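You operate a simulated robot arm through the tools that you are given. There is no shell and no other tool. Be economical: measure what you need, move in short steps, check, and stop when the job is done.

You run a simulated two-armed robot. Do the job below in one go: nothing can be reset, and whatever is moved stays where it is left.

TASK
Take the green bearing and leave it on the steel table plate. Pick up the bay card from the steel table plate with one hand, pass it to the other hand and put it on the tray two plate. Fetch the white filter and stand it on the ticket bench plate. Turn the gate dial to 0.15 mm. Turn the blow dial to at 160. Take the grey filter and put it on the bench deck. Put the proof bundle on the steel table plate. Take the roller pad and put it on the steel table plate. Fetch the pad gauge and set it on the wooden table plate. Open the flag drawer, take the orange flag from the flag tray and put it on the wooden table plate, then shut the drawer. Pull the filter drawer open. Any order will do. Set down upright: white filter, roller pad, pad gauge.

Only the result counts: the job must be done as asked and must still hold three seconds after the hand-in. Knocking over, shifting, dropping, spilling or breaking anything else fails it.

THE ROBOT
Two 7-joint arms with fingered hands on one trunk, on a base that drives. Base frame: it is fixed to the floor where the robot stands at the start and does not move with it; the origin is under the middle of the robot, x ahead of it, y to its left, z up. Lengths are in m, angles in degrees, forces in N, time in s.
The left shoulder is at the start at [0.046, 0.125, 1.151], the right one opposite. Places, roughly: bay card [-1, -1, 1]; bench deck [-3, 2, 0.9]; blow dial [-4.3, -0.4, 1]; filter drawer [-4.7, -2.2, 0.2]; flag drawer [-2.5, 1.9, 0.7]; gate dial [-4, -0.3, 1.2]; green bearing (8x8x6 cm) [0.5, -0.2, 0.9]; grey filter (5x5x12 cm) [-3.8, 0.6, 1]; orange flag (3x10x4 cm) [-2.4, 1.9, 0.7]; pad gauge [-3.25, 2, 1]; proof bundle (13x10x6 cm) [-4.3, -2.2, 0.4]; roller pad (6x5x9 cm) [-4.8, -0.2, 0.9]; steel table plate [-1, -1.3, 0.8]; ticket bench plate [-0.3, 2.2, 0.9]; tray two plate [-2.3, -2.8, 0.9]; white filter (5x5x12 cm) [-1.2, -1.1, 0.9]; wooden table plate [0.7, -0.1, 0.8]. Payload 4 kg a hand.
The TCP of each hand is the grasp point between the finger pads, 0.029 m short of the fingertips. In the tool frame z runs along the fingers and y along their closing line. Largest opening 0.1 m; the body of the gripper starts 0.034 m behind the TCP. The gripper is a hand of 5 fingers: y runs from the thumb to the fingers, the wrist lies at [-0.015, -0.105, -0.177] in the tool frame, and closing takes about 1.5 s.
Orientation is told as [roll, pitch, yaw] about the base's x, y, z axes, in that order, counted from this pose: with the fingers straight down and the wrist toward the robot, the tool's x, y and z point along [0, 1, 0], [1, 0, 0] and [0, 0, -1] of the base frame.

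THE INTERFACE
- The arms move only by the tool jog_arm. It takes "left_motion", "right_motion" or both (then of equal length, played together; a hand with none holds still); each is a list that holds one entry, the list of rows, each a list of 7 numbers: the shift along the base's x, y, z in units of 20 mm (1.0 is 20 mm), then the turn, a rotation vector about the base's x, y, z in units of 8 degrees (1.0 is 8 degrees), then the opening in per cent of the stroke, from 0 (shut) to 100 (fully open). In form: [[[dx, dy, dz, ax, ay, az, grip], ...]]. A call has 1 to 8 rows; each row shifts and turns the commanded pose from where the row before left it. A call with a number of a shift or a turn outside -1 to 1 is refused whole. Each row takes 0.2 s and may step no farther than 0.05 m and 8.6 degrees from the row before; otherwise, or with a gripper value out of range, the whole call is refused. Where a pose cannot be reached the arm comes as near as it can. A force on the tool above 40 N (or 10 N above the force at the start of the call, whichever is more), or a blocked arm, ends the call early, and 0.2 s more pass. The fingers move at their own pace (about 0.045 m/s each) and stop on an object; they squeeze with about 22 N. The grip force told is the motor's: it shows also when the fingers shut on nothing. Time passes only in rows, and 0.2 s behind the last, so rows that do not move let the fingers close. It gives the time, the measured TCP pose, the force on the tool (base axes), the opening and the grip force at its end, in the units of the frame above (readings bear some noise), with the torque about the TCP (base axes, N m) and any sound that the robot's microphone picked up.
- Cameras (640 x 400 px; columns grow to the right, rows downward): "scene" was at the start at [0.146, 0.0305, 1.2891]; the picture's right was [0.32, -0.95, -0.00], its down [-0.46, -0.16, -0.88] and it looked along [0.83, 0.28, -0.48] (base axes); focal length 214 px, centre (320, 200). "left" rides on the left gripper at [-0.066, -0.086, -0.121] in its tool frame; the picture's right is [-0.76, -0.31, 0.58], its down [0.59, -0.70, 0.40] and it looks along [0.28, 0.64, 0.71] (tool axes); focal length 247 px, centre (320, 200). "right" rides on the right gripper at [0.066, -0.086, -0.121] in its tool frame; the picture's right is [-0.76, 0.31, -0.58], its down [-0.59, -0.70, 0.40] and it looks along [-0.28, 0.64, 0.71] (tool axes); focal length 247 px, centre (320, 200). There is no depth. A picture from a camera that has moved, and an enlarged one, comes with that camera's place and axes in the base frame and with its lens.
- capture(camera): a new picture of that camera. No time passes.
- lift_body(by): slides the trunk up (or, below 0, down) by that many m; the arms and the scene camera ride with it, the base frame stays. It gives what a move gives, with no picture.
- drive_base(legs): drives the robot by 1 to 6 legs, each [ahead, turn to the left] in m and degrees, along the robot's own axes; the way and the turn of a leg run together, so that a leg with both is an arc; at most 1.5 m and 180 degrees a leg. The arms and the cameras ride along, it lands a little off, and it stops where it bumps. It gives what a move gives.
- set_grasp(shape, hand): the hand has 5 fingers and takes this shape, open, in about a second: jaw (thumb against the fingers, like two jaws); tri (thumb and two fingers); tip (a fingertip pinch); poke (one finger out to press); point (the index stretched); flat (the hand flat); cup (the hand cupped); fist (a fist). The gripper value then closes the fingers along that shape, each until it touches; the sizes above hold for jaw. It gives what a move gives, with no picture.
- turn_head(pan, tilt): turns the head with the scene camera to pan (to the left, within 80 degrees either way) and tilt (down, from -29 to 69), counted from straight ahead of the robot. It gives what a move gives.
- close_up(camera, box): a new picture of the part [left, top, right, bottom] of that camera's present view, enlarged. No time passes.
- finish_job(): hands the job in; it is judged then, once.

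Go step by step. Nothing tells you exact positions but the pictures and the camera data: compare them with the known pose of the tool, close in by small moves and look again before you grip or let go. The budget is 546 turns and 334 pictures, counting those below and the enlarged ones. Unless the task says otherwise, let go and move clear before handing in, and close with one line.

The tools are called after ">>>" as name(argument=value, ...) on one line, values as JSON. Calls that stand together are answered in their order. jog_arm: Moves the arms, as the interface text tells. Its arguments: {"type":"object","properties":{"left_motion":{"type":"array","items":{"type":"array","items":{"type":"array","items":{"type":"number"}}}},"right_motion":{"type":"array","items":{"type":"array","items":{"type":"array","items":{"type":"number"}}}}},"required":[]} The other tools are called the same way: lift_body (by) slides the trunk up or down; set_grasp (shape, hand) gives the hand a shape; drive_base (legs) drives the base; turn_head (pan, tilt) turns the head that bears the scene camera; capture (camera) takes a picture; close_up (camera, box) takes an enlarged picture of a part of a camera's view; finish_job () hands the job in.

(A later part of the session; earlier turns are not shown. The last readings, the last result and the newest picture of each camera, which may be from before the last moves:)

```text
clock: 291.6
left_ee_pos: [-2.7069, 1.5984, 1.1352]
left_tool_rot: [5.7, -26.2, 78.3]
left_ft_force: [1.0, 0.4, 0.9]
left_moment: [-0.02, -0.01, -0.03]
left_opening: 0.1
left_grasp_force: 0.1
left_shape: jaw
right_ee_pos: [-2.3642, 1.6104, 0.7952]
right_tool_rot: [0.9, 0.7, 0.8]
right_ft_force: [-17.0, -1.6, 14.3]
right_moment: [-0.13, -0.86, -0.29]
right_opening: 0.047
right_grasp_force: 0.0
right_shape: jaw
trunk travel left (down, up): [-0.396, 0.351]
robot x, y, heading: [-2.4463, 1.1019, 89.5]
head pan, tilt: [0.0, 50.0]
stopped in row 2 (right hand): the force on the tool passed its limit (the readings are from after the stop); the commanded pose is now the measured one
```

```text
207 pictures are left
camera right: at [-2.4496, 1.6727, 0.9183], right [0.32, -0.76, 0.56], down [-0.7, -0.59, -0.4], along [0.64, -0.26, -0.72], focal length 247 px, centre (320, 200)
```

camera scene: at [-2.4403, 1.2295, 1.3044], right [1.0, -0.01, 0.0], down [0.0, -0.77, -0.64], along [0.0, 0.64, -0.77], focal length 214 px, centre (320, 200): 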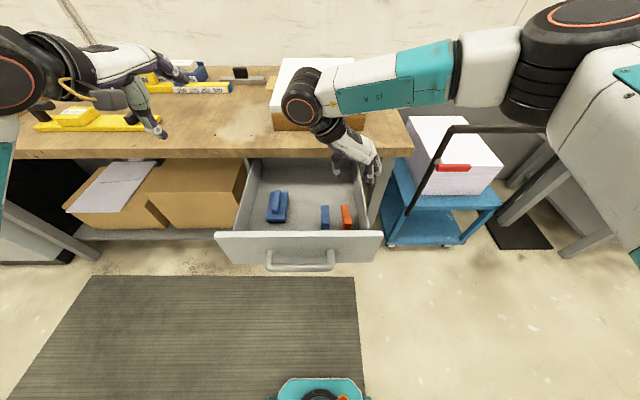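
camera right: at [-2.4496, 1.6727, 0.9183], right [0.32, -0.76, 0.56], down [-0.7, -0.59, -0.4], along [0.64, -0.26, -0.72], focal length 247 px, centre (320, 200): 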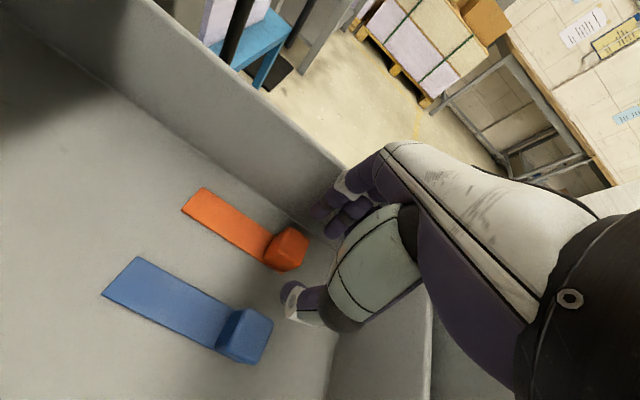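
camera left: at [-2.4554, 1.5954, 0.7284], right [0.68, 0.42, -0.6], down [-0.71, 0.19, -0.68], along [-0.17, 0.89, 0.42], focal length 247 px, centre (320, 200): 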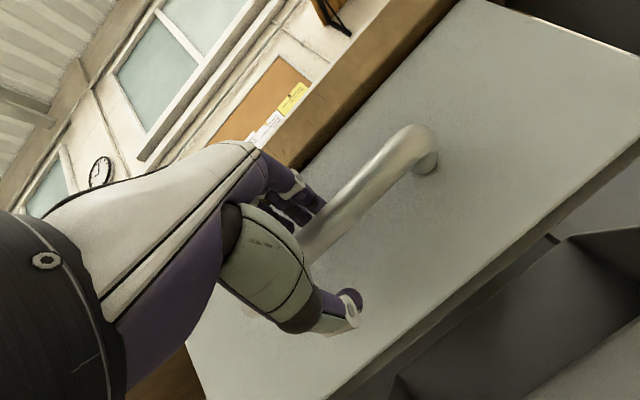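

The outer fingers caught the drawer's side wall. I'll rise, tilt the hand ~15° so its body leans away from that wall, and retry.

>>> jog_arm(right_motion=[[[0.2, 0, 1, 0, 0, 0, 50], [0, 0, 1, 0, 0, 0, 50], [0, 0, 0.3, 0, -0.7, 0, 45], [0, 0, 0, 0, -0.7, 0, 45], [0, 0, 0, 0, -0.7, 0, 45], [0, 0, 0, 0, 0, 0, 45]]])

>>> capture(camera="right")

>>> close_up(camera="scene", box=[220, 80, 420, 280])

```text
clock: 293.0
left_ee_pos: [-2.7062, 1.5988, 1.1345]
left_tool_rot: [5.8, -26.1, 78.4]
left_ft_force: [0.5, -0.1, 0.6]
left_moment: [0.01, 0.0, -0.03]
left_opening: 0.0999
left_grasp_force: 0.1
left_shape: jaw
right_ee_pos: [-2.3561, 1.6091, 0.84]
right_tool_rot: [0.5, -16.7, 0.7]
right_ft_force: [0.6, 0.0, 0.0]
right_moment: [0.02, -0.04, 0.0]
right_opening: 0.0453
right_grasp_force: 0.1
right_shape: jaw
trunk travel left (down, up): [-0.396, 0.351]
robot x, y, heading: [-2.4419, 1.1029, 89.6]
head pan, tilt: [0.0, 50.0]
```

```text
206 pictures are left
camera right: at [-2.4742, 1.6732, 0.9313], right [0.14, -0.76, 0.63], down [-0.55, -0.59, -0.59], along [0.82, -0.27, -0.5], focal length 247 px, centre (320, 200)
```

right: 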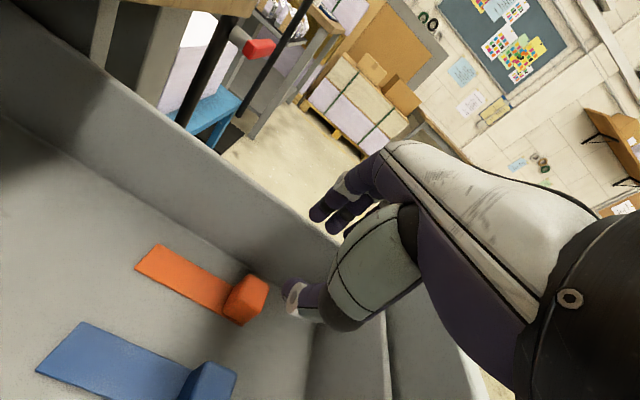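

```text
2.00 times, centred on (320, 180) of scene
camera zoom: at [-2.4401, 1.2293, 1.3045], right [1.0, -0.01, 0.0], down [0.0, -0.77, -0.64], along [0.0, 0.64, -0.77], focal length 429 px, centre (320, 240)
```

zoom: 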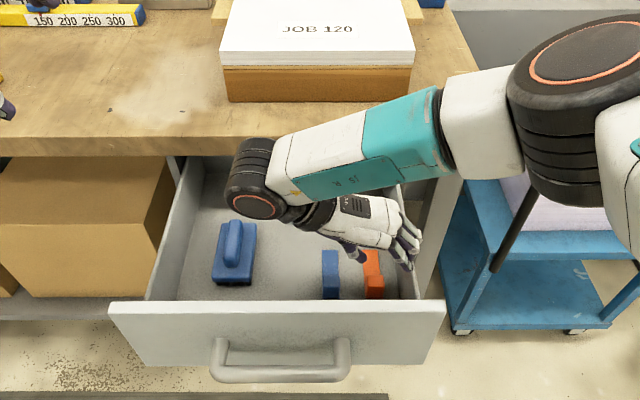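

The side gap is too tight for that grip. Better: close along y with the hand tilted back so the wrist stays above the drawer front. Raising and re-orienting.

>>> jog_arm(right_motion=[[[0, 0, 1, 0, 0, 0, 45], [0, 0, 1, 0, 0, 0, 45], [0, 0, 1, 0, 0.7, 0, 45], [0, 0, 1, 0, 0.7, 0, 45], [0, 0, 1, 0, 0.7, 0, 45], [0, 0, 1, 0, 0, 0.9, 45], [0, 0, 0, 0, 0, 0.9, 45], [0, 0, 0, 0, 0, 0.9, 45]]])

>>> jog_arm(right_motion=[[[0, 0, 0, 0, 0, 1, 45], [0, 0, 0, 0, 0, 1, 45], [0, 0, 0, 0, 0, 1, 45], [0, 0, 0, 0, 0, 1, 45], [0, 0, 0, 0, 0, 1, 45], [0, 0, 0, 0, 0, 1, 45], [0, 0, 0, 0, 0, 1, 45], [0, 0, 0, 0, 0, 1, 45]]])

>>> jog_arm(right_motion=[[[0, 0, 0, 0, 0, 0.5, 45], [0, 0, 0, -0.9, 0, 0, 45], [0, 0, 0, -0.8, 0, 0, 45], [0, 0, 0, -0.8, 0, 0, 45], [0, 0, 0, 0, 0, 0, 45]]])

>>> capture(camera="right")

>>> close_up(camera="scene", box=[220, 60, 440, 280])

```text
clock: 294.8
left_ee_pos: [-2.7064, 1.5989, 1.1347]
left_tool_rot: [5.8, -26.2, 78.3]
left_ft_force: [-0.6, 0.2, -0.3]
left_moment: [0.02, -0.01, 0.02]
left_opening: 0.0999
left_grasp_force: 0.1
left_shape: jaw
right_ee_pos: [-2.3557, 1.6081, 0.9571]
right_tool_rot: [0.7, 0.3, 22.3]
right_ft_force: [-0.3, 0.1, -0.9]
right_moment: [-0.01, -0.02, -0.05]
right_opening: 0.0454
right_grasp_force: 0.1
right_shape: jaw
trunk travel left (down, up): [-0.396, 0.351]
robot x, y, heading: [-2.4442, 1.1063, 89.7]
head pan, tilt: [0.0, 50.0]
```

```text
clock: 296.6
left_ee_pos: [-2.7052, 1.5988, 1.1343]
left_tool_rot: [5.8, -26.3, 78.4]
left_ft_force: [-0.3, -1.0, 0.4]
left_moment: [0.04, -0.01, 0.0]
left_opening: 0.0996
left_grasp_force: 0.0
left_shape: jaw
right_ee_pos: [-2.3551, 1.6091, 0.959]
right_tool_rot: [0.9, 0.3, 86.3]
right_ft_force: [0.3, 0.4, -0.2]
right_moment: [0.01, -0.02, 0.0]
right_opening: 0.0452
right_grasp_force: 0.2
right_shape: jaw
trunk travel left (down, up): [-0.396, 0.351]
robot x, y, heading: [-2.4447, 1.1036, 89.6]
head pan, tilt: [0.0, 50.0]
```

```text
clock: 297.8
left_ee_pos: [-2.7042, 1.5987, 1.1347]
left_tool_rot: [5.8, -26.3, 78.4]
left_ft_force: [0.2, -0.8, 0.5]
left_moment: [-0.01, 0.02, 0.0]
left_opening: 0.0999
left_grasp_force: 0.1
left_shape: jaw
right_ee_pos: [-2.3555, 1.6097, 0.9589]
right_tool_rot: [0.9, 20.4, 90.2]
right_ft_force: [0.0, 0.5, -1.0]
right_moment: [-0.01, 0.02, 0.03]
right_opening: 0.0453
right_grasp_force: 0.0
right_shape: jaw
trunk travel left (down, up): [-0.396, 0.351]
robot x, y, heading: [-2.4451, 1.0998, 89.6]
head pan, tilt: [0.0, 50.0]
```

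```text
204 pictures are left
camera right: at [-2.4197, 1.5718, 1.103], right [0.76, 0.49, 0.42], down [0.59, -0.8, -0.14], along [0.27, 0.35, -0.9], focal length 247 px, centre (320, 200)
```

right: 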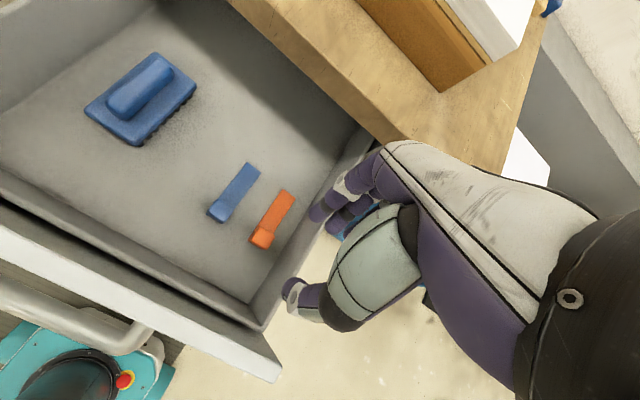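

```text
1.82 times, centred on (330, 170) of scene
camera zoom: at [-2.4401, 1.2292, 1.3045], right [1.0, 0.0, 0.0], down [0.0, -0.77, -0.64], along [0.0, 0.64, -0.77], focal length 390 px, centre (302, 254)
```

zoom: 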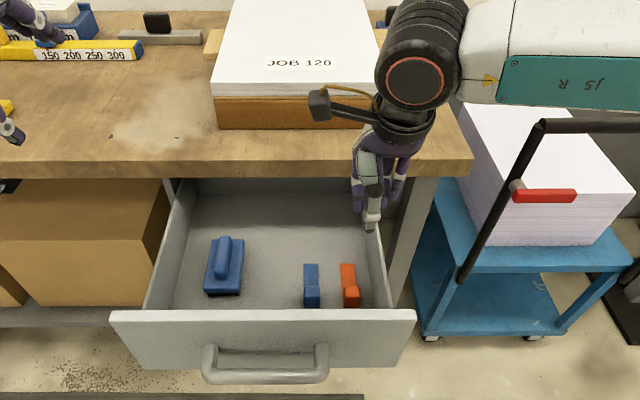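

Now aligned for a y-closing grip with wrist high. Descending.

>>> jog_arm(right_motion=[[[0, 0.35, -1, 0, 0, 0, 50], [0, 0, -1, 0, 0, 0, 50], [0, 0, -1, 0, 0, 0, 50], [0, 0, -1, 0, 0, 0, 50], [0, 0, -1, 0, 0, 0, 50], [0, 0, -1, 0, 0, 0, 50], [0, 0, -1, 0, 0, 0, 50], [0, 0, 0, 0, 0, 0, 50]]])

>>> capture(camera="right")

>>> close_up(camera="scene", box=[220, 60, 440, 280])

```text
clock: 299.7
left_ee_pos: [-2.7056, 1.599, 1.1346]
left_tool_rot: [5.8, -26.2, 78.5]
left_ft_force: [-0.4, -0.2, -0.9]
left_moment: [-0.01, 0.01, 0.02]
left_opening: 0.0999
left_grasp_force: 0.0
left_shape: jaw
right_ee_pos: [-2.3577, 1.6228, 0.8263]
right_tool_rot: [1.2, 19.2, 90.4]
right_ft_force: [0.9, -1.2, 13.5]
right_moment: [0.36, -0.61, -0.1]
right_opening: 0.0498
right_grasp_force: 0.0
right_shape: jaw
trunk travel left (down, up): [-0.396, 0.351]
robot x, y, heading: [-2.4467, 1.1037, 90.0]
head pan, tilt: [0.0, 50.0]
stopped in row 8 (right hand): the force on the tool passed its limit (the readings are from after the stop); the commanded pose is now the measured one
```

```text
202 pictures are left
camera right: at [-2.4201, 1.5823, 0.9706], right [0.77, 0.48, 0.43], down [0.59, -0.8, -0.16], along [0.27, 0.37, -0.89], focal length 247 px, centre (320, 200)
```

right: 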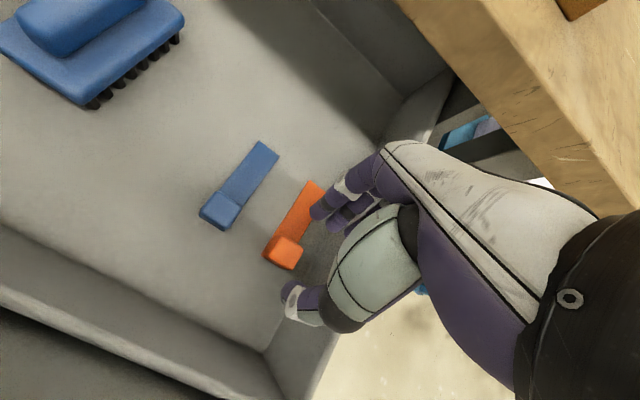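

```text
1.82 times, centred on (330, 170) of scene
camera zoom: at [-2.4401, 1.2289, 1.3043], right [1.0, -0.01, 0.0], down [0.0, -0.77, -0.64], along [0.0, 0.64, -0.77], focal length 390 px, centre (302, 254)
```

zoom: 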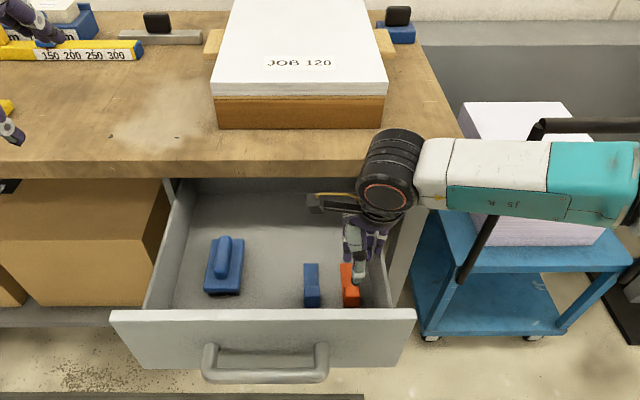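

The little-finger side touched the side wall's rim. I'll rise slightly, shift 1.4 cm left, and continue.

>>> jog_arm(right_motion=[[[0, -0.2, 0.6, 0, 0, 0, 50], [-0.7, 0, 0, -0.1, 0, 0, 50], [0, 0, -0.8, 0, 0, 0, 50], [0, 0, -0.8, 0, 0, 0, 50], [0, 0, -0.8, 0, 0, 0, 50], [0, 0, 0, 0, 0, 0, 50]]])

>>> capture(camera="right")

```text
clock: 301.1
left_ee_pos: [-2.7051, 1.5982, 1.1347]
left_tool_rot: [5.9, -26.2, 78.4]
left_ft_force: [-0.9, 0.3, -0.4]
left_moment: [0.03, 0.02, 0.01]
left_opening: 0.0998
left_grasp_force: 0.0
left_shape: jaw
right_ee_pos: [-2.371, 1.6179, 0.7876]
right_tool_rot: [1.1, 20.4, 90.4]
right_ft_force: [0.5, -0.3, -0.2]
right_moment: [-0.04, 0.02, 0.03]
right_opening: 0.0495
right_grasp_force: 0.0
right_shape: jaw
trunk travel left (down, up): [-0.396, 0.351]
robot x, y, heading: [-2.4389, 1.1037, 89.6]
head pan, tilt: [0.0, 50.0]
```

```text
200 pictures are left
camera right: at [-2.4342, 1.58, 0.932], right [0.76, 0.49, 0.42], down [0.59, -0.8, -0.14], along [0.27, 0.35, -0.9], focal length 247 px, centre (320, 200)
```

right: 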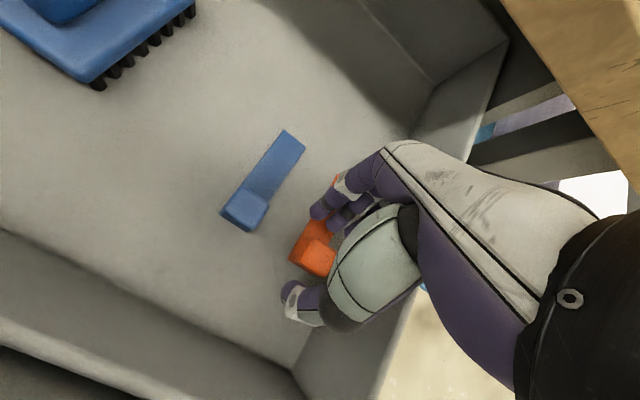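

>>> jog_arm(right_motion=[[[0.3, 0, -0.8, 0, 0, 0, 50], [0, 0, -0.8, 0, 0, 0, 50], [0, 0, -0.5, 0, 0, 0, 50], [0, 0, 0, 0, 0, 0, 50]]])

>>> capture(camera="right")

```text
clock: 302.1
left_ee_pos: [-2.7068, 1.5962, 1.1363]
left_tool_rot: [5.7, -26.3, 78.5]
left_ft_force: [-0.4, 0.0, 0.4]
left_moment: [0.02, 0.01, 0.02]
left_opening: 0.0997
left_grasp_force: 0.0
left_shape: jaw
right_ee_pos: [-2.3677, 1.6185, 0.7511]
right_tool_rot: [1.5, 19.7, 90.5]
right_ft_force: [-6.3, 2.2, 30.4]
right_moment: [1.0, -1.08, 0.14]
right_opening: 0.049
right_grasp_force: 0.1
right_shape: jaw
trunk travel left (down, up): [-0.396, 0.351]
robot x, y, heading: [-2.441, 1.1042, 89.6]
head pan, tilt: [0.0, 50.0]
```

```text
199 pictures are left
camera right: at [-2.4297, 1.5791, 0.8957], right [0.77, 0.49, 0.42], down [0.59, -0.8, -0.15], along [0.26, 0.36, -0.89], focal length 247 px, centre (320, 200)
```

right: 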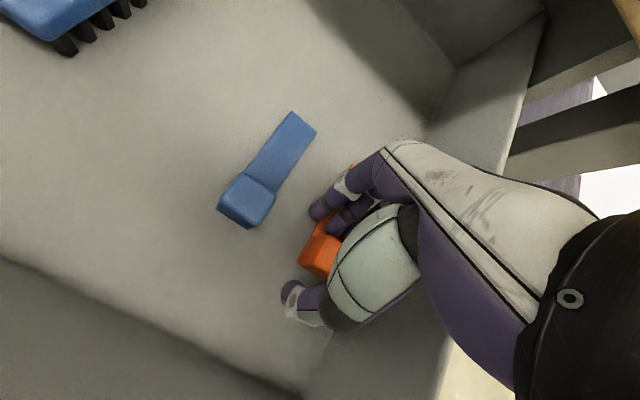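

Fingertips are bearing on something (30 N); I'll ease up 4 mm and close.

>>> jog_arm(right_motion=[[[0, 0, 0.25, 0, 0, 0, 50], [0, 0, 0, 0, 0, 0, 25], [0, 0, 0, 0, 0, 0, 0], [0, 0, 0, 0, 0, 0, 0], [0, 0, 0, 0, 0, 0, 0], [0, 0, 0, 0, 0, 0, 0], [0, 0, 0, 0, 0, 0, 0]]])

>>> capture(camera="right")

```text
clock: 303.7
left_ee_pos: [-2.7077, 1.5995, 1.1346]
left_tool_rot: [5.7, -26.3, 78.5]
left_ft_force: [0.4, 0.2, 0.2]
left_moment: [0.01, 0.0, 0.0]
left_opening: 0.0997
left_grasp_force: 0.1
left_shape: jaw
right_ee_pos: [-2.3649, 1.6171, 0.7535]
right_tool_rot: [1.1, 20.4, 90.3]
right_ft_force: [-16.2, -0.9, 5.1]
right_moment: [0.36, -1.01, 0.55]
right_opening: 0.0119
right_grasp_force: 22.1
right_shape: jaw
trunk travel left (down, up): [-0.396, 0.351]
robot x, y, heading: [-2.4416, 1.1015, 89.9]
head pan, tilt: [0.0, 50.0]
```

```text
198 pictures are left
camera right: at [-2.4296, 1.5786, 0.8964], right [0.76, 0.49, 0.42], down [0.59, -0.8, -0.14], along [0.27, 0.35, -0.9], focal length 247 px, centre (320, 200)
```

right: 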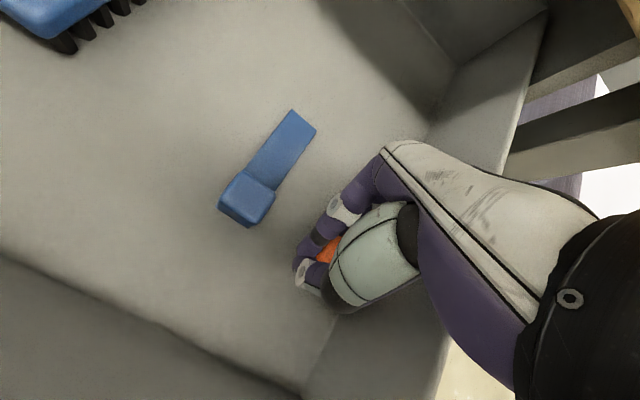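

The knob is gripped. Lifting, easing away from the side wall.

>>> jog_arm(right_motion=[[[-0.3, 0, 0.5, 0, 0, 0, 0], [0, 0, 0.8, 0, 0, 0, 0], [0, 0, 1, 0, 0, 0, 0], [0, 0, 1, 0, 0, 0, 0], [0, 0, 1, 0, 0, 0, 0], [0, 0, 1, 0, 0, 0, 0], [0, 0, 1, 0, 0, 0, 0], [0, 0, 1, 0, 0, 0, 0]]])

>>> capture(camera="right")

>>> capture(camera="scene")

```text
clock: 305.5
left_ee_pos: [-2.7066, 1.5996, 1.1354]
left_tool_rot: [5.7, -26.2, 78.5]
left_ft_force: [-0.1, -0.5, 0.1]
left_moment: [0.04, -0.03, 0.0]
left_opening: 0.0996
left_grasp_force: 0.0
left_shape: jaw
right_ee_pos: [-2.3707, 1.6173, 0.8959]
right_tool_rot: [1.1, 20.4, 90.4]
right_ft_force: [0.1, -0.3, -0.2]
right_moment: [-0.01, 0.0, -0.01]
right_opening: 0.0119
right_grasp_force: 22.1
right_shape: jaw
trunk travel left (down, up): [-0.396, 0.351]
robot x, y, heading: [-2.4433, 1.1002, 89.6]
head pan, tilt: [0.0, 50.0]
```

```text
197 pictures are left
camera right: at [-2.4338, 1.5795, 1.0417], right [0.76, 0.49, 0.42], down [0.59, -0.8, -0.14], along [0.27, 0.35, -0.9], focal length 247 px, centre (320, 200)
```

right: 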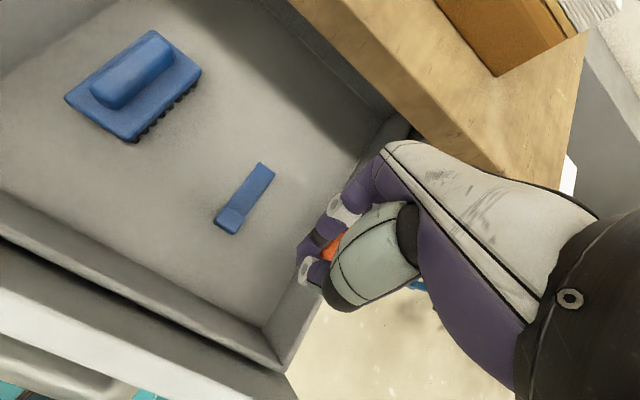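

```text
196 pictures are left
camera scene: at [-2.4403, 1.2292, 1.3045], right [1.0, 0.0, 0.0], down [0.0, -0.77, -0.64], along [0.0, 0.64, -0.77], focal length 214 px, centre (320, 200)
```

scene: 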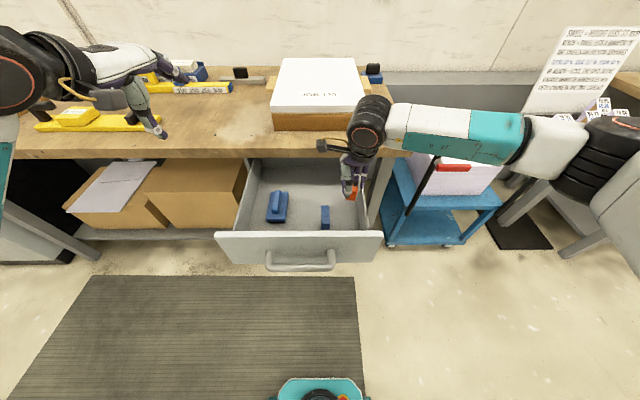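

The orange flag is out. I'll raise the right hand, back off 0.35 m and set up the left hand to push the drawer shut.

>>> jog_arm(right_motion=[[[0, 0, 1, 0, 0, 0, 0], [0, 0, 1, 0, 0, 0, 0], [0, 0, 1, 0, 0, 0, 0], [0, 0, 1, 0, 0, 0, 0], [0, -0.5, 1, 0, 0, 0, 0], [0.5, -0.5, 1, 0, 0, 0, 0], [0.5, -0.5, 1, 0, 0, 0, 0], [0.5, -0.5, 1, 0, 0, 0, 0]]], left_motion=[[[0, 0, 0, 0, 0, 0, 50], [0, 0, 0, 0, 0, 0, 0], [0, 0, 0, 0, 0, 0, 0], [0, 0, 0, 0, 0, 0, 0], [0, 0, 0, 0, 0, 0, 0], [0, 0, 0, 0, 0, 0, 0], [0, 0, 0, 0, 0, 0, 0], [0, 0, 0, 0, 0, 0, 0]]])

>>> drive_base(legs=[[-0.35, 0]])

>>> lift_body(by=-0.18)

>>> jog_arm(left_motion=[[[1, 0, -0.7, 0.6, 0, 0, 0], [1, 0, -0.7, 0.6, 0, 0, 0], [1, 0, -0.7, 0.6, 0, 0, 0], [1, 0, -0.7, 0.6, 0, 0, 0], [1, 0, -0.7, 0.6, 0, 0, 0], [1, 0, -0.7, 0.6, 0, 0, 0], [1, 0, -0.7, 0.6, 0, 0, 0], [1, 0, -0.7, 0.2, 0, 0, 0]]])

>>> capture(camera="scene")

>>> capture(camera="left")

```text
clock: 307.3
left_ee_pos: [-2.7051, 1.5983, 1.1356]
left_tool_rot: [5.8, -26.3, 78.4]
left_ft_force: [-0.3, -0.1, 0.3]
left_moment: [0.03, 0.04, 0.02]
left_opening: 0.0002
left_grasp_force: 22.1
left_shape: jaw
right_ee_pos: [-2.3414, 1.5761, 1.0567]
right_tool_rot: [1.1, 20.3, 90.3]
right_ft_force: [-0.1, -0.3, 0.2]
right_moment: [-0.01, 0.03, 0.02]
right_opening: 0.0118
right_grasp_force: 22.1
right_shape: jaw
trunk travel left (down, up): [-0.396, 0.351]
robot x, y, heading: [-2.4462, 1.1028, 89.7]
head pan, tilt: [0.0, 50.0]
```

```text
clock: 309.5
left_ee_pos: [-2.7072, 1.2473, 1.1349]
left_tool_rot: [5.8, -26.3, 78.6]
left_ft_force: [-0.3, -0.3, 0.4]
left_moment: [-0.01, -0.01, 0.0]
left_opening: 0.0001
left_grasp_force: 21.6
left_shape: jaw
right_ee_pos: [-2.3431, 1.2261, 1.057]
right_tool_rot: [1.0, 20.3, 90.6]
right_ft_force: [-0.2, -1.0, 0.3]
right_moment: [0.01, -0.03, 0.03]
right_opening: 0.0118
right_grasp_force: 22.1
right_shape: jaw
trunk travel left (down, up): [-0.396, 0.351]
robot x, y, heading: [-2.4435, 0.7501, 89.6]
head pan, tilt: [0.0, 50.0]
```

```text
clock: 311.5
left_ee_pos: [-2.7078, 1.2484, 0.9558]
left_tool_rot: [5.9, -26.3, 78.5]
left_ft_force: [-0.2, -0.4, 0.8]
left_moment: [0.01, -0.05, 0.01]
left_opening: 0.0001
left_grasp_force: 22.0
left_shape: jaw
right_ee_pos: [-2.3423, 1.2268, 0.8776]
right_tool_rot: [1.2, 20.3, 90.4]
right_ft_force: [-0.2, -0.1, 0.6]
right_moment: [0.02, -0.03, -0.02]
right_opening: 0.0115
right_grasp_force: 21.9
right_shape: jaw
trunk travel left (down, up): [-0.216, 0.531]
robot x, y, heading: [-2.4506, 0.7528, 89.7]
head pan, tilt: [0.0, 50.0]
```

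```text
clock: 313.3
left_ee_pos: [-2.5565, 1.2808, 0.8431]
left_tool_rot: [19.4, -60.2, 68.9]
left_ft_force: [0.8, -0.8, -0.1]
left_moment: [0.0, -0.02, -0.03]
left_opening: 0.0
left_grasp_force: 21.8
left_shape: jaw
left hand out of reach, approached as far as the arm can: row 1, 2, 3
right_ee_pos: [-2.3428, 1.2265, 0.8768]
right_tool_rot: [1.1, 20.3, 90.5]
right_ft_force: [-0.4, -0.7, -1.0]
right_moment: [0.01, -0.03, 0.01]
right_opening: 0.012
right_grasp_force: 21.8
right_shape: jaw
trunk travel left (down, up): [-0.216, 0.531]
robot x, y, heading: [-2.4427, 0.7536, 89.8]
head pan, tilt: [0.0, 50.0]
```

```text
195 pictures are left
camera scene: at [-2.4413, 0.9283, 1.1199], right [1.0, 0.0, 0.0], down [0.0, -0.77, -0.64], along [0.0, 0.64, -0.77], focal length 214 px, centre (320, 200)
```

scene: 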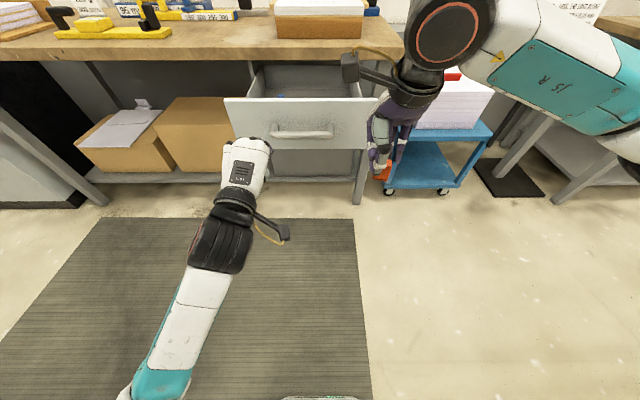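

```text
194 pictures are left
camera left: at [-2.5046, 1.1295, 0.8176], right [0.68, 0.31, -0.66], down [-0.71, 0.07, -0.7], along [-0.17, 0.95, 0.27], focal length 247 px, centre (320, 200)
```

left: 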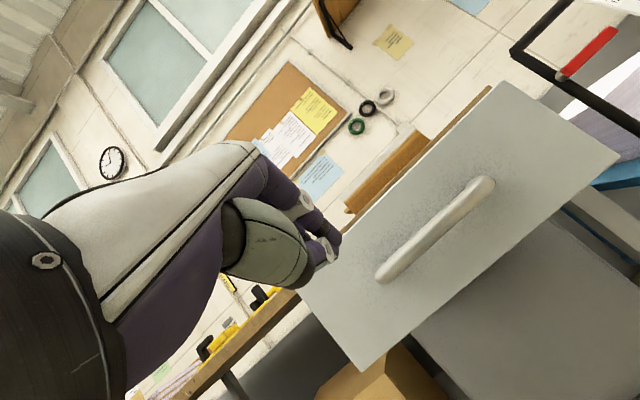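

I'll centre the left fist on the panel and raise the right hand (with flag) above bench height before driving forward.

>>> jog_arm(left_motion=[[[0.8, 0, -0.4, 0, 0, 0, 0], [0.8, 0, -0.4, 0, 0, 0, 0], [0.8, 0, -0.4, 0, 0, 0, 0], [0.8, 0, -0.4, 0, 0, 0, 0], [0, 0, 0, 0, 0, 0, 0], [0, 0, 0, 0, 0, 0, 0], [0, 0, 0, 0, 0, 0, 0], [0, 0, 0, 0, 0, 0, 0]]], right_motion=[[[0.3, -0.5, 1, 0, 0, 0, 0], [0.3, -0.5, 1, 0, 0, 0, 0], [0.3, -0.5, 1, 0, 0, 0, 0], [0.3, -0.5, 1, 0, 0, 0, 0], [0, -0.5, 1, 0, 0, 0, 0], [0, -0.5, 1, 0, 0, 0, 0], [0, 0, 1, 0, 0, 0, 0], [0, 0, 1, 0, 0, 0, 0]]])

>>> capture(camera="scene")

```text
clock: 315.1
left_ee_pos: [-2.493, 1.2819, 0.8124]
left_tool_rot: [19.2, -60.1, 69.0]
left_ft_force: [0.0, 0.3, -0.3]
left_moment: [-0.07, 0.02, 0.0]
left_opening: 0.0
left_grasp_force: 22.4
left_shape: jaw
right_ee_pos: [-2.3193, 1.1669, 1.0372]
right_tool_rot: [1.1, 20.4, 90.4]
right_ft_force: [0.4, -0.5, 1.0]
right_moment: [0.0, -0.05, 0.01]
right_opening: 0.0121
right_grasp_force: 22.1
right_shape: jaw
trunk travel left (down, up): [-0.216, 0.531]
robot x, y, heading: [-2.4454, 0.7542, 89.7]
head pan, tilt: [0.0, 50.0]
```

```text
193 pictures are left
camera scene: at [-2.4414, 0.9282, 1.1199], right [1.0, 0.0, 0.0], down [0.0, -0.77, -0.64], along [0.0, 0.64, -0.77], focal length 214 px, centre (320, 200)
```

scene: 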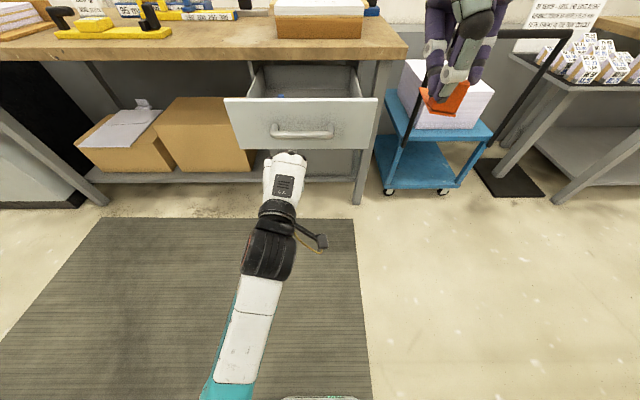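

Driving forward to push the drawer.

>>> drive_base(legs=[[0.27, 0]])

>>> capture(camera="scene")

```text
clock: 317.0
left_ee_pos: [-2.4928, 1.5503, 0.8096]
left_tool_rot: [19.1, -60.1, 69.1]
left_ft_force: [0.9, -0.1, -0.9]
left_moment: [-0.02, 0.03, 0.04]
left_opening: 0.0
left_grasp_force: 21.7
left_shape: jaw
right_ee_pos: [-2.319, 1.4358, 1.0372]
right_tool_rot: [1.1, 20.4, 90.7]
right_ft_force: [0.5, 0.4, 0.2]
right_moment: [-0.02, 0.06, 0.0]
right_opening: 0.0118
right_grasp_force: 22.1
right_shape: jaw
trunk travel left (down, up): [-0.216, 0.531]
robot x, y, heading: [-2.4427, 1.0185, 89.7]
head pan, tilt: [0.0, 50.0]
```

```text
192 pictures are left
camera scene: at [-2.441, 1.197, 1.1198], right [1.0, 0.0, 0.0], down [0.0, -0.77, -0.64], along [0.0, 0.64, -0.77], focal length 214 px, centre (320, 200)
```

scene: 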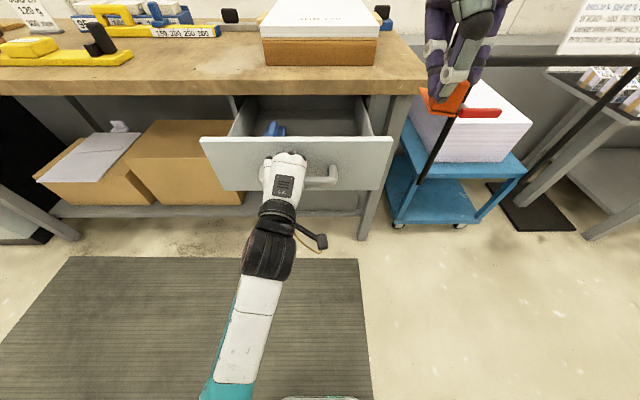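

>>> drive_base(legs=[[0.2, 0]])

>>> drive_base(legs=[[0.03, 0]])

>>> capture(camera="scene")

```text
clock: 318.6
left_ee_pos: [-2.4961, 1.7465, 0.8112]
left_tool_rot: [19.1, -60.2, 69.3]
left_ft_force: [0.5, -1.4, -0.5]
left_moment: [0.0, -0.01, 0.01]
left_opening: 0.0001
left_grasp_force: 22.6
left_shape: jaw
right_ee_pos: [-2.3204, 1.6319, 1.0368]
right_tool_rot: [1.0, 20.4, 90.8]
right_ft_force: [-0.2, 0.4, -0.9]
right_moment: [-0.02, 0.0, -0.01]
right_opening: 0.0119
right_grasp_force: 22.5
right_shape: jaw
trunk travel left (down, up): [-0.216, 0.531]
robot x, y, heading: [-2.4485, 1.2172, 90.0]
head pan, tilt: [0.0, 50.0]
```

```text
clock: 319.5
left_ee_pos: [-2.4944, 1.7669, 0.8138]
left_tool_rot: [18.8, -60.5, 69.5]
left_ft_force: [-2.2, -9.1, -1.1]
left_moment: [-0.13, 0.01, 0.07]
left_opening: 0.0
left_grasp_force: 22.2
left_shape: jaw
right_ee_pos: [-2.3217, 1.6553, 1.037]
right_tool_rot: [1.1, 20.3, 90.9]
right_ft_force: [0.3, -0.1, -0.5]
right_moment: [-0.01, 0.0, -0.02]
right_opening: 0.0118
right_grasp_force: 21.9
right_shape: jaw
trunk travel left (down, up): [-0.216, 0.531]
robot x, y, heading: [-2.441, 1.2407, 90.3]
head pan, tilt: [0.0, 50.0]
stopped in leg 1: the force on the tool passed its limit (the readings are from after the stop); the commanded pose is now the measured one
```

```text
191 pictures are left
camera scene: at [-2.4422, 1.4149, 1.12], right [1.0, 0.0, 0.0], down [0.0, -0.77, -0.64], along [0.0, 0.64, -0.77], focal length 214 px, centre (320, 200)
```

scene: 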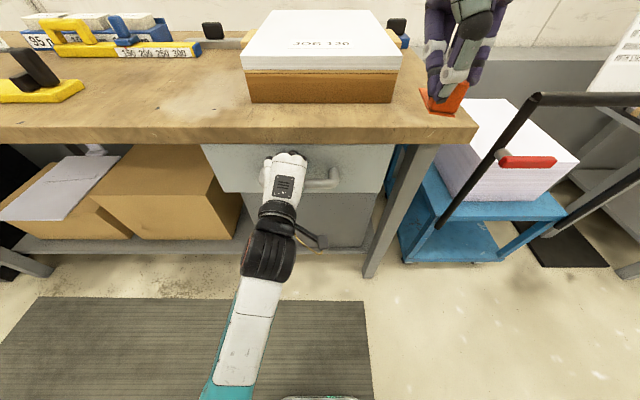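

The drawer is shut. Backing off, raising the trunk, restoring the left hand to tool-down, and moving toward the pad gauge.

>>> drive_base(legs=[[-0.2, 0]])

>>> lift_body(by=0.25)

>>> jog_arm(left_motion=[[[-0.5, 0, 0.5, -0.95, 0, 0, 0], [-0.5, 0, 0.5, -0.95, 0, 0, 0], [-0.5, 0, 0.5, -0.95, 0, 0, 0], [-0.5, 0, 0.5, -0.95, 0, 0, 0], [-0.5, 0, 0.5, -0.95, 0, 0, 50], [-0.5, 0, 0.5, -0.95, 0, 0, 100], [-0.5, 0, 0.5, -0.95, 0, 0, 100], [-0.5, 0, 0.5, -0.95, 0, 0, 100]]])

>>> close_up(camera="scene", box=[180, 100, 420, 260])

>>> drive_base(legs=[[0, 90], [0.65, 0], [0, -90]])

>>> capture(camera="scene")

```text
clock: 321.1
left_ee_pos: [-2.4941, 1.5631, 0.8141]
left_tool_rot: [18.9, -60.4, 69.3]
left_ft_force: [-0.2, 0.3, -0.7]
left_moment: [0.0, 0.02, 0.0]
left_opening: 0.0002
left_grasp_force: 21.8
left_shape: jaw
right_ee_pos: [-2.3221, 1.4518, 1.0371]
right_tool_rot: [1.1, 20.4, 90.9]
right_ft_force: [0.3, -0.6, -0.2]
right_moment: [-0.03, 0.0, -0.02]
right_opening: 0.0121
right_grasp_force: 21.9
right_shape: jaw
trunk travel left (down, up): [-0.216, 0.531]
robot x, y, heading: [-2.4441, 1.0376, 90.1]
head pan, tilt: [0.0, 50.0]
```

```text
clock: 323.7
left_ee_pos: [-2.4942, 1.564, 1.0625]
left_tool_rot: [18.9, -60.4, 69.4]
left_ft_force: [-0.7, -0.5, -0.2]
left_moment: [0.02, 0.0, 0.03]
left_opening: 0.0001
left_grasp_force: 21.8
left_shape: jaw
right_ee_pos: [-2.3212, 1.4518, 1.2852]
right_tool_rot: [1.1, 20.4, 90.8]
right_ft_force: [0.1, -0.5, -1.3]
right_moment: [0.01, 0.02, -0.02]
right_opening: 0.012
right_grasp_force: 22.1
right_shape: jaw
trunk travel left (down, up): [-0.466, 0.281]
robot x, y, heading: [-2.4395, 1.0392, 90.0]
head pan, tilt: [0.0, 50.0]
```

```text
clock: 325.5
left_ee_pos: [-2.5689, 1.5637, 1.139]
left_tool_rot: [1.6, -5.0, 79.8]
left_ft_force: [0.5, 0.4, -0.2]
left_moment: [0.0, 0.01, -0.01]
left_opening: 0.074
left_grasp_force: 0.1
left_shape: jaw
left hand out of reach, approached as far as the arm can: row 8
right_ee_pos: [-2.3204, 1.4514, 1.2859]
right_tool_rot: [1.2, 20.5, 90.8]
right_ft_force: [-1.0, 0.0, -0.3]
right_moment: [-0.06, -0.01, -0.02]
right_opening: 0.0119
right_grasp_force: 21.8
right_shape: jaw
trunk travel left (down, up): [-0.466, 0.281]
robot x, y, heading: [-2.4427, 1.038, 90.3]
head pan, tilt: [0.0, 50.0]
```

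```text
2.50 times, centred on (300, 180) of scene
camera zoom: at [-2.4405, 1.1529, 1.3753], right [1.0, 0.0, 0.0], down [0.0, -0.77, -0.64], along [0.0, 0.64, -0.77], focal length 536 px, centre (370, 250)
```

zoom: 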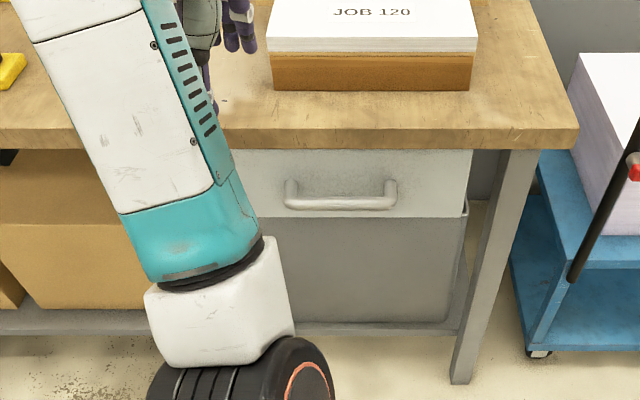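

```text
clock: 336.6
left_ee_pos: [-3.2008, 1.5724, 1.1387]
left_tool_rot: [1.6, -5.0, 80.0]
left_ft_force: [0.0, -0.7, -0.1]
left_moment: [0.04, 0.04, -0.01]
left_opening: 0.0997
left_grasp_force: 0.0
left_shape: jaw
right_ee_pos: [-2.953, 1.4591, 1.2863]
right_tool_rot: [1.0, 20.5, 90.9]
right_ft_force: [-0.8, -0.3, 0.0]
right_moment: [-0.01, 0.01, -0.04]
right_opening: 0.0119
right_grasp_force: 22.0
right_shape: jaw
trunk travel left (down, up): [-0.466, 0.281]
robot x, y, heading: [-3.0721, 1.0407, 90.3]
head pan, tilt: [0.0, 50.0]
```

```text
189 pictures are left
camera scene: at [-3.0726, 1.1604, 1.3753], right [1.0, 0.0, 0.0], down [0.0, -0.77, -0.64], along [0.0, 0.64, -0.77], focal length 214 px, centre (320, 200)
```

scene: 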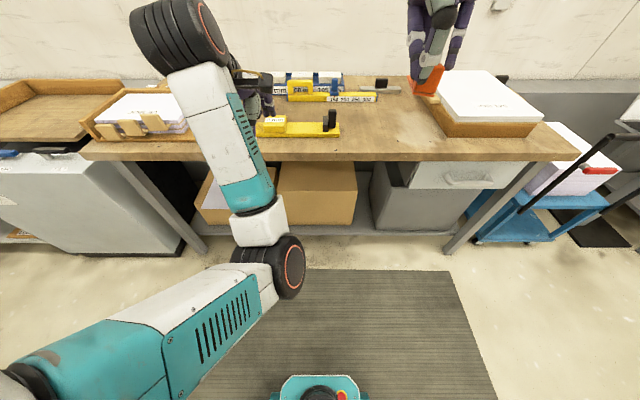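

Drawer confirmed shut. Now a left-hand view of the pad gauge.

>>> capture(camera="left")

>>> close_up(camera="scene", box=[240, 60, 400, 160])

```text
188 pictures are left
camera left: at [-3.1487, 1.4648, 1.252], right [0.69, -0.38, -0.62], down [-0.71, -0.55, -0.44], along [-0.18, 0.74, -0.65], focal length 247 px, centre (320, 200)
```

left: 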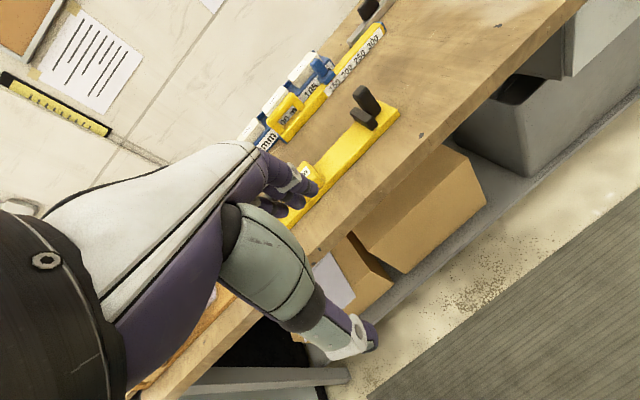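

```text
4.00 times, centred on (320, 110) of scene
camera zoom: at [-3.0726, 1.1604, 1.3753], right [1.0, 0.0, 0.0], down [0.0, -0.77, -0.64], along [0.0, 0.64, -0.77], focal length 858 px, centre (320, 560)
```

zoom: 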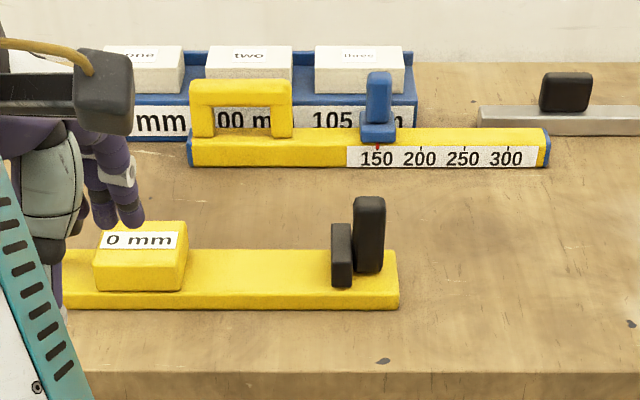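

The "0 mm" bar gauge's block is around (-3.25,1.925), bench top ≈0.885. I'll drive 0.2 m closer and bring the left hand above the block.

>>> drive_base(legs=[[0.2, 0]])

>>> jog_arm(left_motion=[[[-0.4, 1, 0, -0.3, 0, 0.6, 100], [-0.4, 1, 0, -0.3, -0.2, 0.6, 100], [-0.4, 1, 0, 0, 0, 0, 100], [-0.4, 1, 0, 0, 0, 0, 100], [-0.4, 1, 0, 0, 0, 0, 100], [-0.4, 1, 0, 0, 0, 0, 100], [0, 1, 0, 0, 0, 0, 100], [0, 0, 0, 0, 0, 0, 100]]])

>>> capture(camera="left")

>>> capture(camera="scene")

```text
clock: 338.2
left_ee_pos: [-3.2012, 1.7756, 1.1383]
left_tool_rot: [1.6, -5.0, 80.0]
left_ft_force: [-0.3, 1.0, -0.6]
left_moment: [-0.02, -0.01, -0.01]
left_opening: 0.1
left_grasp_force: 0.0
left_shape: jaw
right_ee_pos: [-2.9543, 1.6637, 1.286]
right_tool_rot: [1.1, 20.4, 90.9]
right_ft_force: [-0.8, 0.5, -0.9]
right_moment: [-0.02, -0.02, 0.0]
right_opening: 0.0118
right_grasp_force: 22.3
right_shape: jaw
trunk travel left (down, up): [-0.466, 0.281]
robot x, y, heading: [-3.075, 1.2507, 90.1]
head pan, tilt: [0.0, 50.0]
```

```text
clock: 340.0
left_ee_pos: [-3.2497, 1.9136, 1.1379]
left_tool_rot: [-0.4, -0.5, 89.6]
left_ft_force: [0.1, -0.4, 0.2]
left_moment: [0.01, -0.01, 0.01]
left_opening: 0.0995
left_grasp_force: 0.0
left_shape: jaw
right_ee_pos: [-2.9542, 1.6623, 1.2867]
right_tool_rot: [1.1, 20.5, 90.8]
right_ft_force: [-0.4, 0.9, -1.1]
right_moment: [0.01, -0.01, -0.04]
right_opening: 0.0118
right_grasp_force: 22.7
right_shape: jaw
trunk travel left (down, up): [-0.466, 0.281]
robot x, y, heading: [-3.0765, 1.2459, 90.3]
head pan, tilt: [0.0, 50.0]
```

```text
186 pictures are left
camera left: at [-3.1853, 1.8272, 1.261], right [0.76, -0.31, -0.57], down [-0.59, -0.7, -0.41], along [-0.27, 0.65, -0.71], focal length 247 px, centre (320, 200)
```

left: 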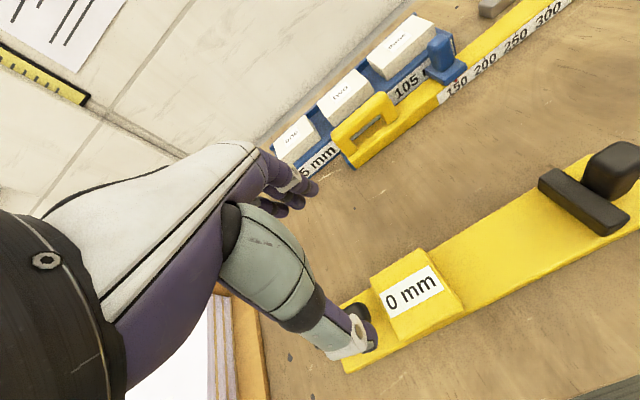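

```text
185 pictures are left
camera scene: at [-3.0735, 1.3637, 1.3753], right [1.0, 0.0, 0.0], down [0.0, -0.77, -0.64], along [0.0, 0.64, -0.77], focal length 214 px, centre (320, 200)
```

scene: 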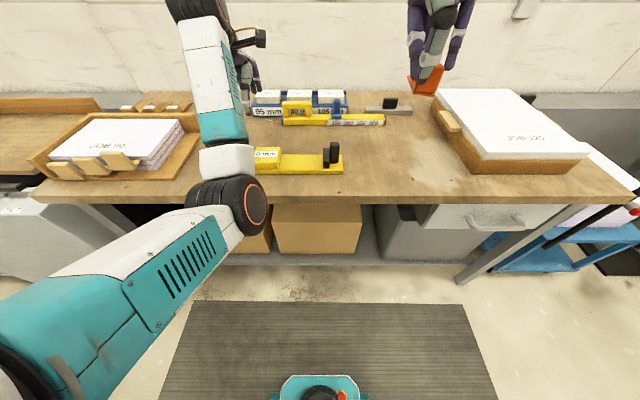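

The block is at (-3.243,1.905); bar width ≈7 cm. Descending over it.

>>> jog_arm(left_motion=[[[0.1, -0.3, -1, 0, 0, 0, 100], [0.1, -0.3, -1, 0, 0, -0.2, 100], [0, 0, -1, 0, 0, 0, 100], [0, 0, -1, 0, 0, 0, 100], [0, 0, -1, 0, 0, 0, 100], [0, 0, -1, 0, 0, 0, 100], [0, 0, -1, 0, 0, 0, 100], [0, 0, -0.5, 0, 0, 0, 100]]])

>>> capture(camera="left")

>>> close_up(camera="scene", box=[200, 90, 360, 220])

```text
clock: 341.8
left_ee_pos: [-3.2449, 1.9026, 0.9884]
left_tool_rot: [-0.4, -0.4, 88.0]
left_ft_force: [0.2, -0.1, 0.0]
left_moment: [-0.01, 0.0, 0.01]
left_opening: 0.0996
left_grasp_force: 0.0
left_shape: jaw
right_ee_pos: [-2.9532, 1.6631, 1.2863]
right_tool_rot: [1.1, 20.4, 91.0]
right_ft_force: [-0.6, 0.0, -0.2]
right_moment: [-0.02, 0.02, -0.03]
right_opening: 0.0119
right_grasp_force: 22.2
right_shape: jaw
trunk travel left (down, up): [-0.466, 0.281]
robot x, y, heading: [-3.0704, 1.2494, 90.3]
head pan, tilt: [0.0, 50.0]
```

```text
184 pictures are left
camera left: at [-3.1825, 1.8135, 1.1114], right [0.75, -0.33, -0.57], down [-0.61, -0.68, -0.41], along [-0.26, 0.66, -0.71], focal length 247 px, centre (320, 200)
```

left: 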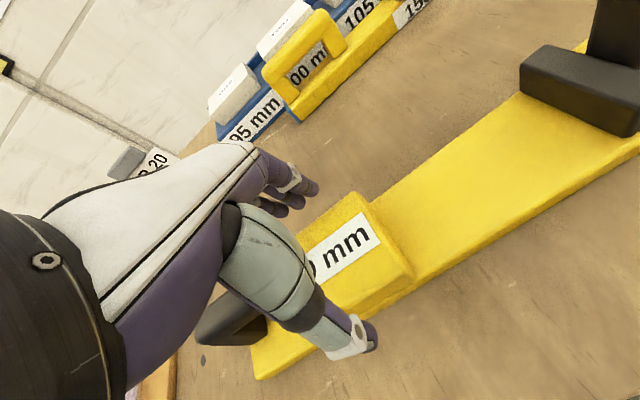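

```text
3.08 times, centred on (280, 155) of scene
camera zoom: at [-3.0735, 1.3639, 1.3753], right [1.0, 0.0, 0.0], down [0.0, -0.77, -0.64], along [0.0, 0.64, -0.77], focal length 660 px, centre (443, 338)
```

zoom: 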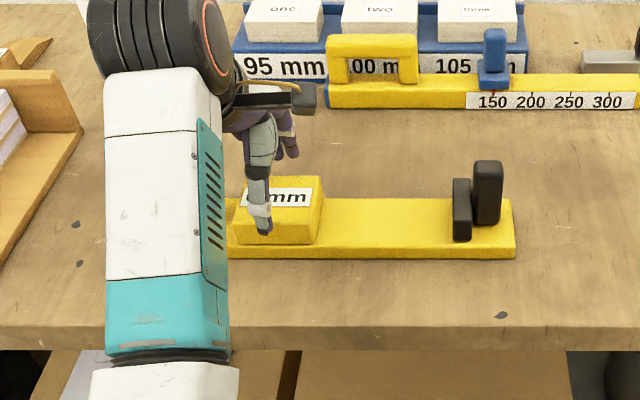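

Good alignment. Lowering 4.8 cm and closing.

>>> jog_arm(left_motion=[[[0, 0, -0.8, 0, 0, 0, 100], [0, 0, -0.8, 0, 0, 0, 100], [0, 0, -0.7, 0, 0, 0, 100], [0, 0, 0, 0, 0, 0, 100]]])

>>> capture(camera="left")

>>> jog_arm(left_motion=[[[0, 0, 0, 0, 0, 0, 0], [0, 0, 0, 0, 0, 0, 0], [0, 0, 0, 0, 0, 0, 0], [0, 0, 0, 0, 0, 0, 0], [0, 0, 0, 0, 0, 0, 0], [0, 0, 0, 0, 0, 0, 0]]])

>>> capture(camera="left")

```text
clock: 342.8
left_ee_pos: [-3.2458, 1.9033, 0.943]
left_tool_rot: [-0.3, -0.5, 88.2]
left_ft_force: [0.0, 4.2, 5.8]
left_moment: [0.21, -0.07, 0.03]
left_opening: 0.0999
left_grasp_force: 0.0
left_shape: jaw
right_ee_pos: [-2.9546, 1.6635, 1.2871]
right_tool_rot: [1.0, 20.4, 90.9]
right_ft_force: [-0.6, 0.0, -0.5]
right_moment: [-0.01, -0.02, -0.02]
right_opening: 0.0117
right_grasp_force: 21.6
right_shape: jaw
trunk travel left (down, up): [-0.466, 0.281]
robot x, y, heading: [-3.0758, 1.2478, 90.2]
head pan, tilt: [0.0, 50.0]
```

```text
182 pictures are left
camera left: at [-3.1834, 1.8148, 1.0663], right [0.75, -0.33, -0.57], down [-0.61, -0.68, -0.41], along [-0.26, 0.66, -0.71], focal length 247 px, centre (320, 200)
```

left: 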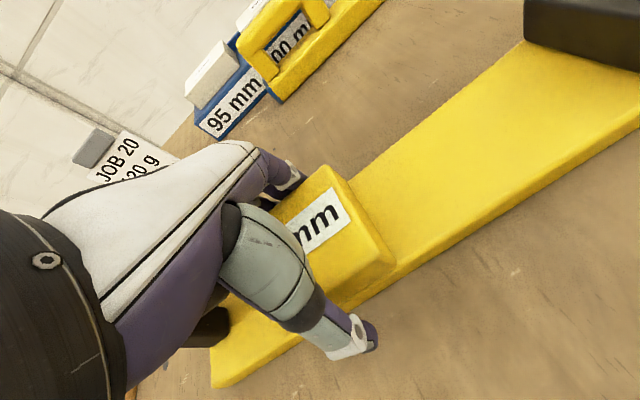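

```text
clock: 344.2
left_ee_pos: [-3.246, 1.9021, 0.9408]
left_tool_rot: [-0.4, -0.3, 88.0]
left_ft_force: [-0.5, 1.6, 1.8]
left_moment: [-0.22, 0.0, 0.01]
left_opening: 0.0811
left_grasp_force: 22.1
left_shape: jaw
right_ee_pos: [-2.9539, 1.6622, 1.2863]
right_tool_rot: [1.1, 20.4, 90.9]
right_ft_force: [0.5, 0.2, -0.4]
right_moment: [-0.02, 0.03, -0.04]
right_opening: 0.0118
right_grasp_force: 22.3
right_shape: jaw
trunk travel left (down, up): [-0.466, 0.281]
robot x, y, heading: [-3.0784, 1.2502, 90.1]
head pan, tilt: [0.0, 50.0]
```

```text
181 pictures are left
camera left: at [-3.1834, 1.8147, 1.0652], right [0.75, -0.33, -0.57], down [-0.61, -0.68, -0.41], along [-0.26, 0.65, -0.71], focal length 247 px, centre (320, 200)
```

left: 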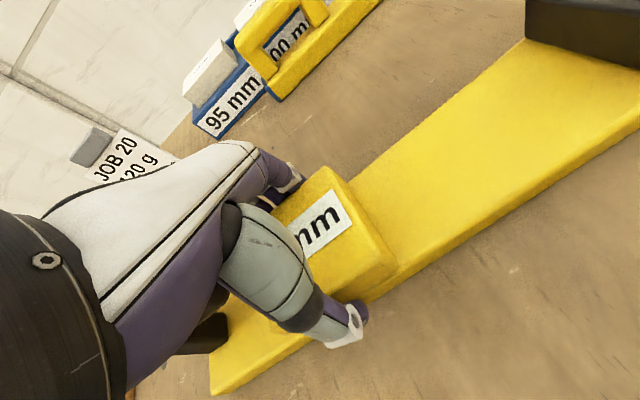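

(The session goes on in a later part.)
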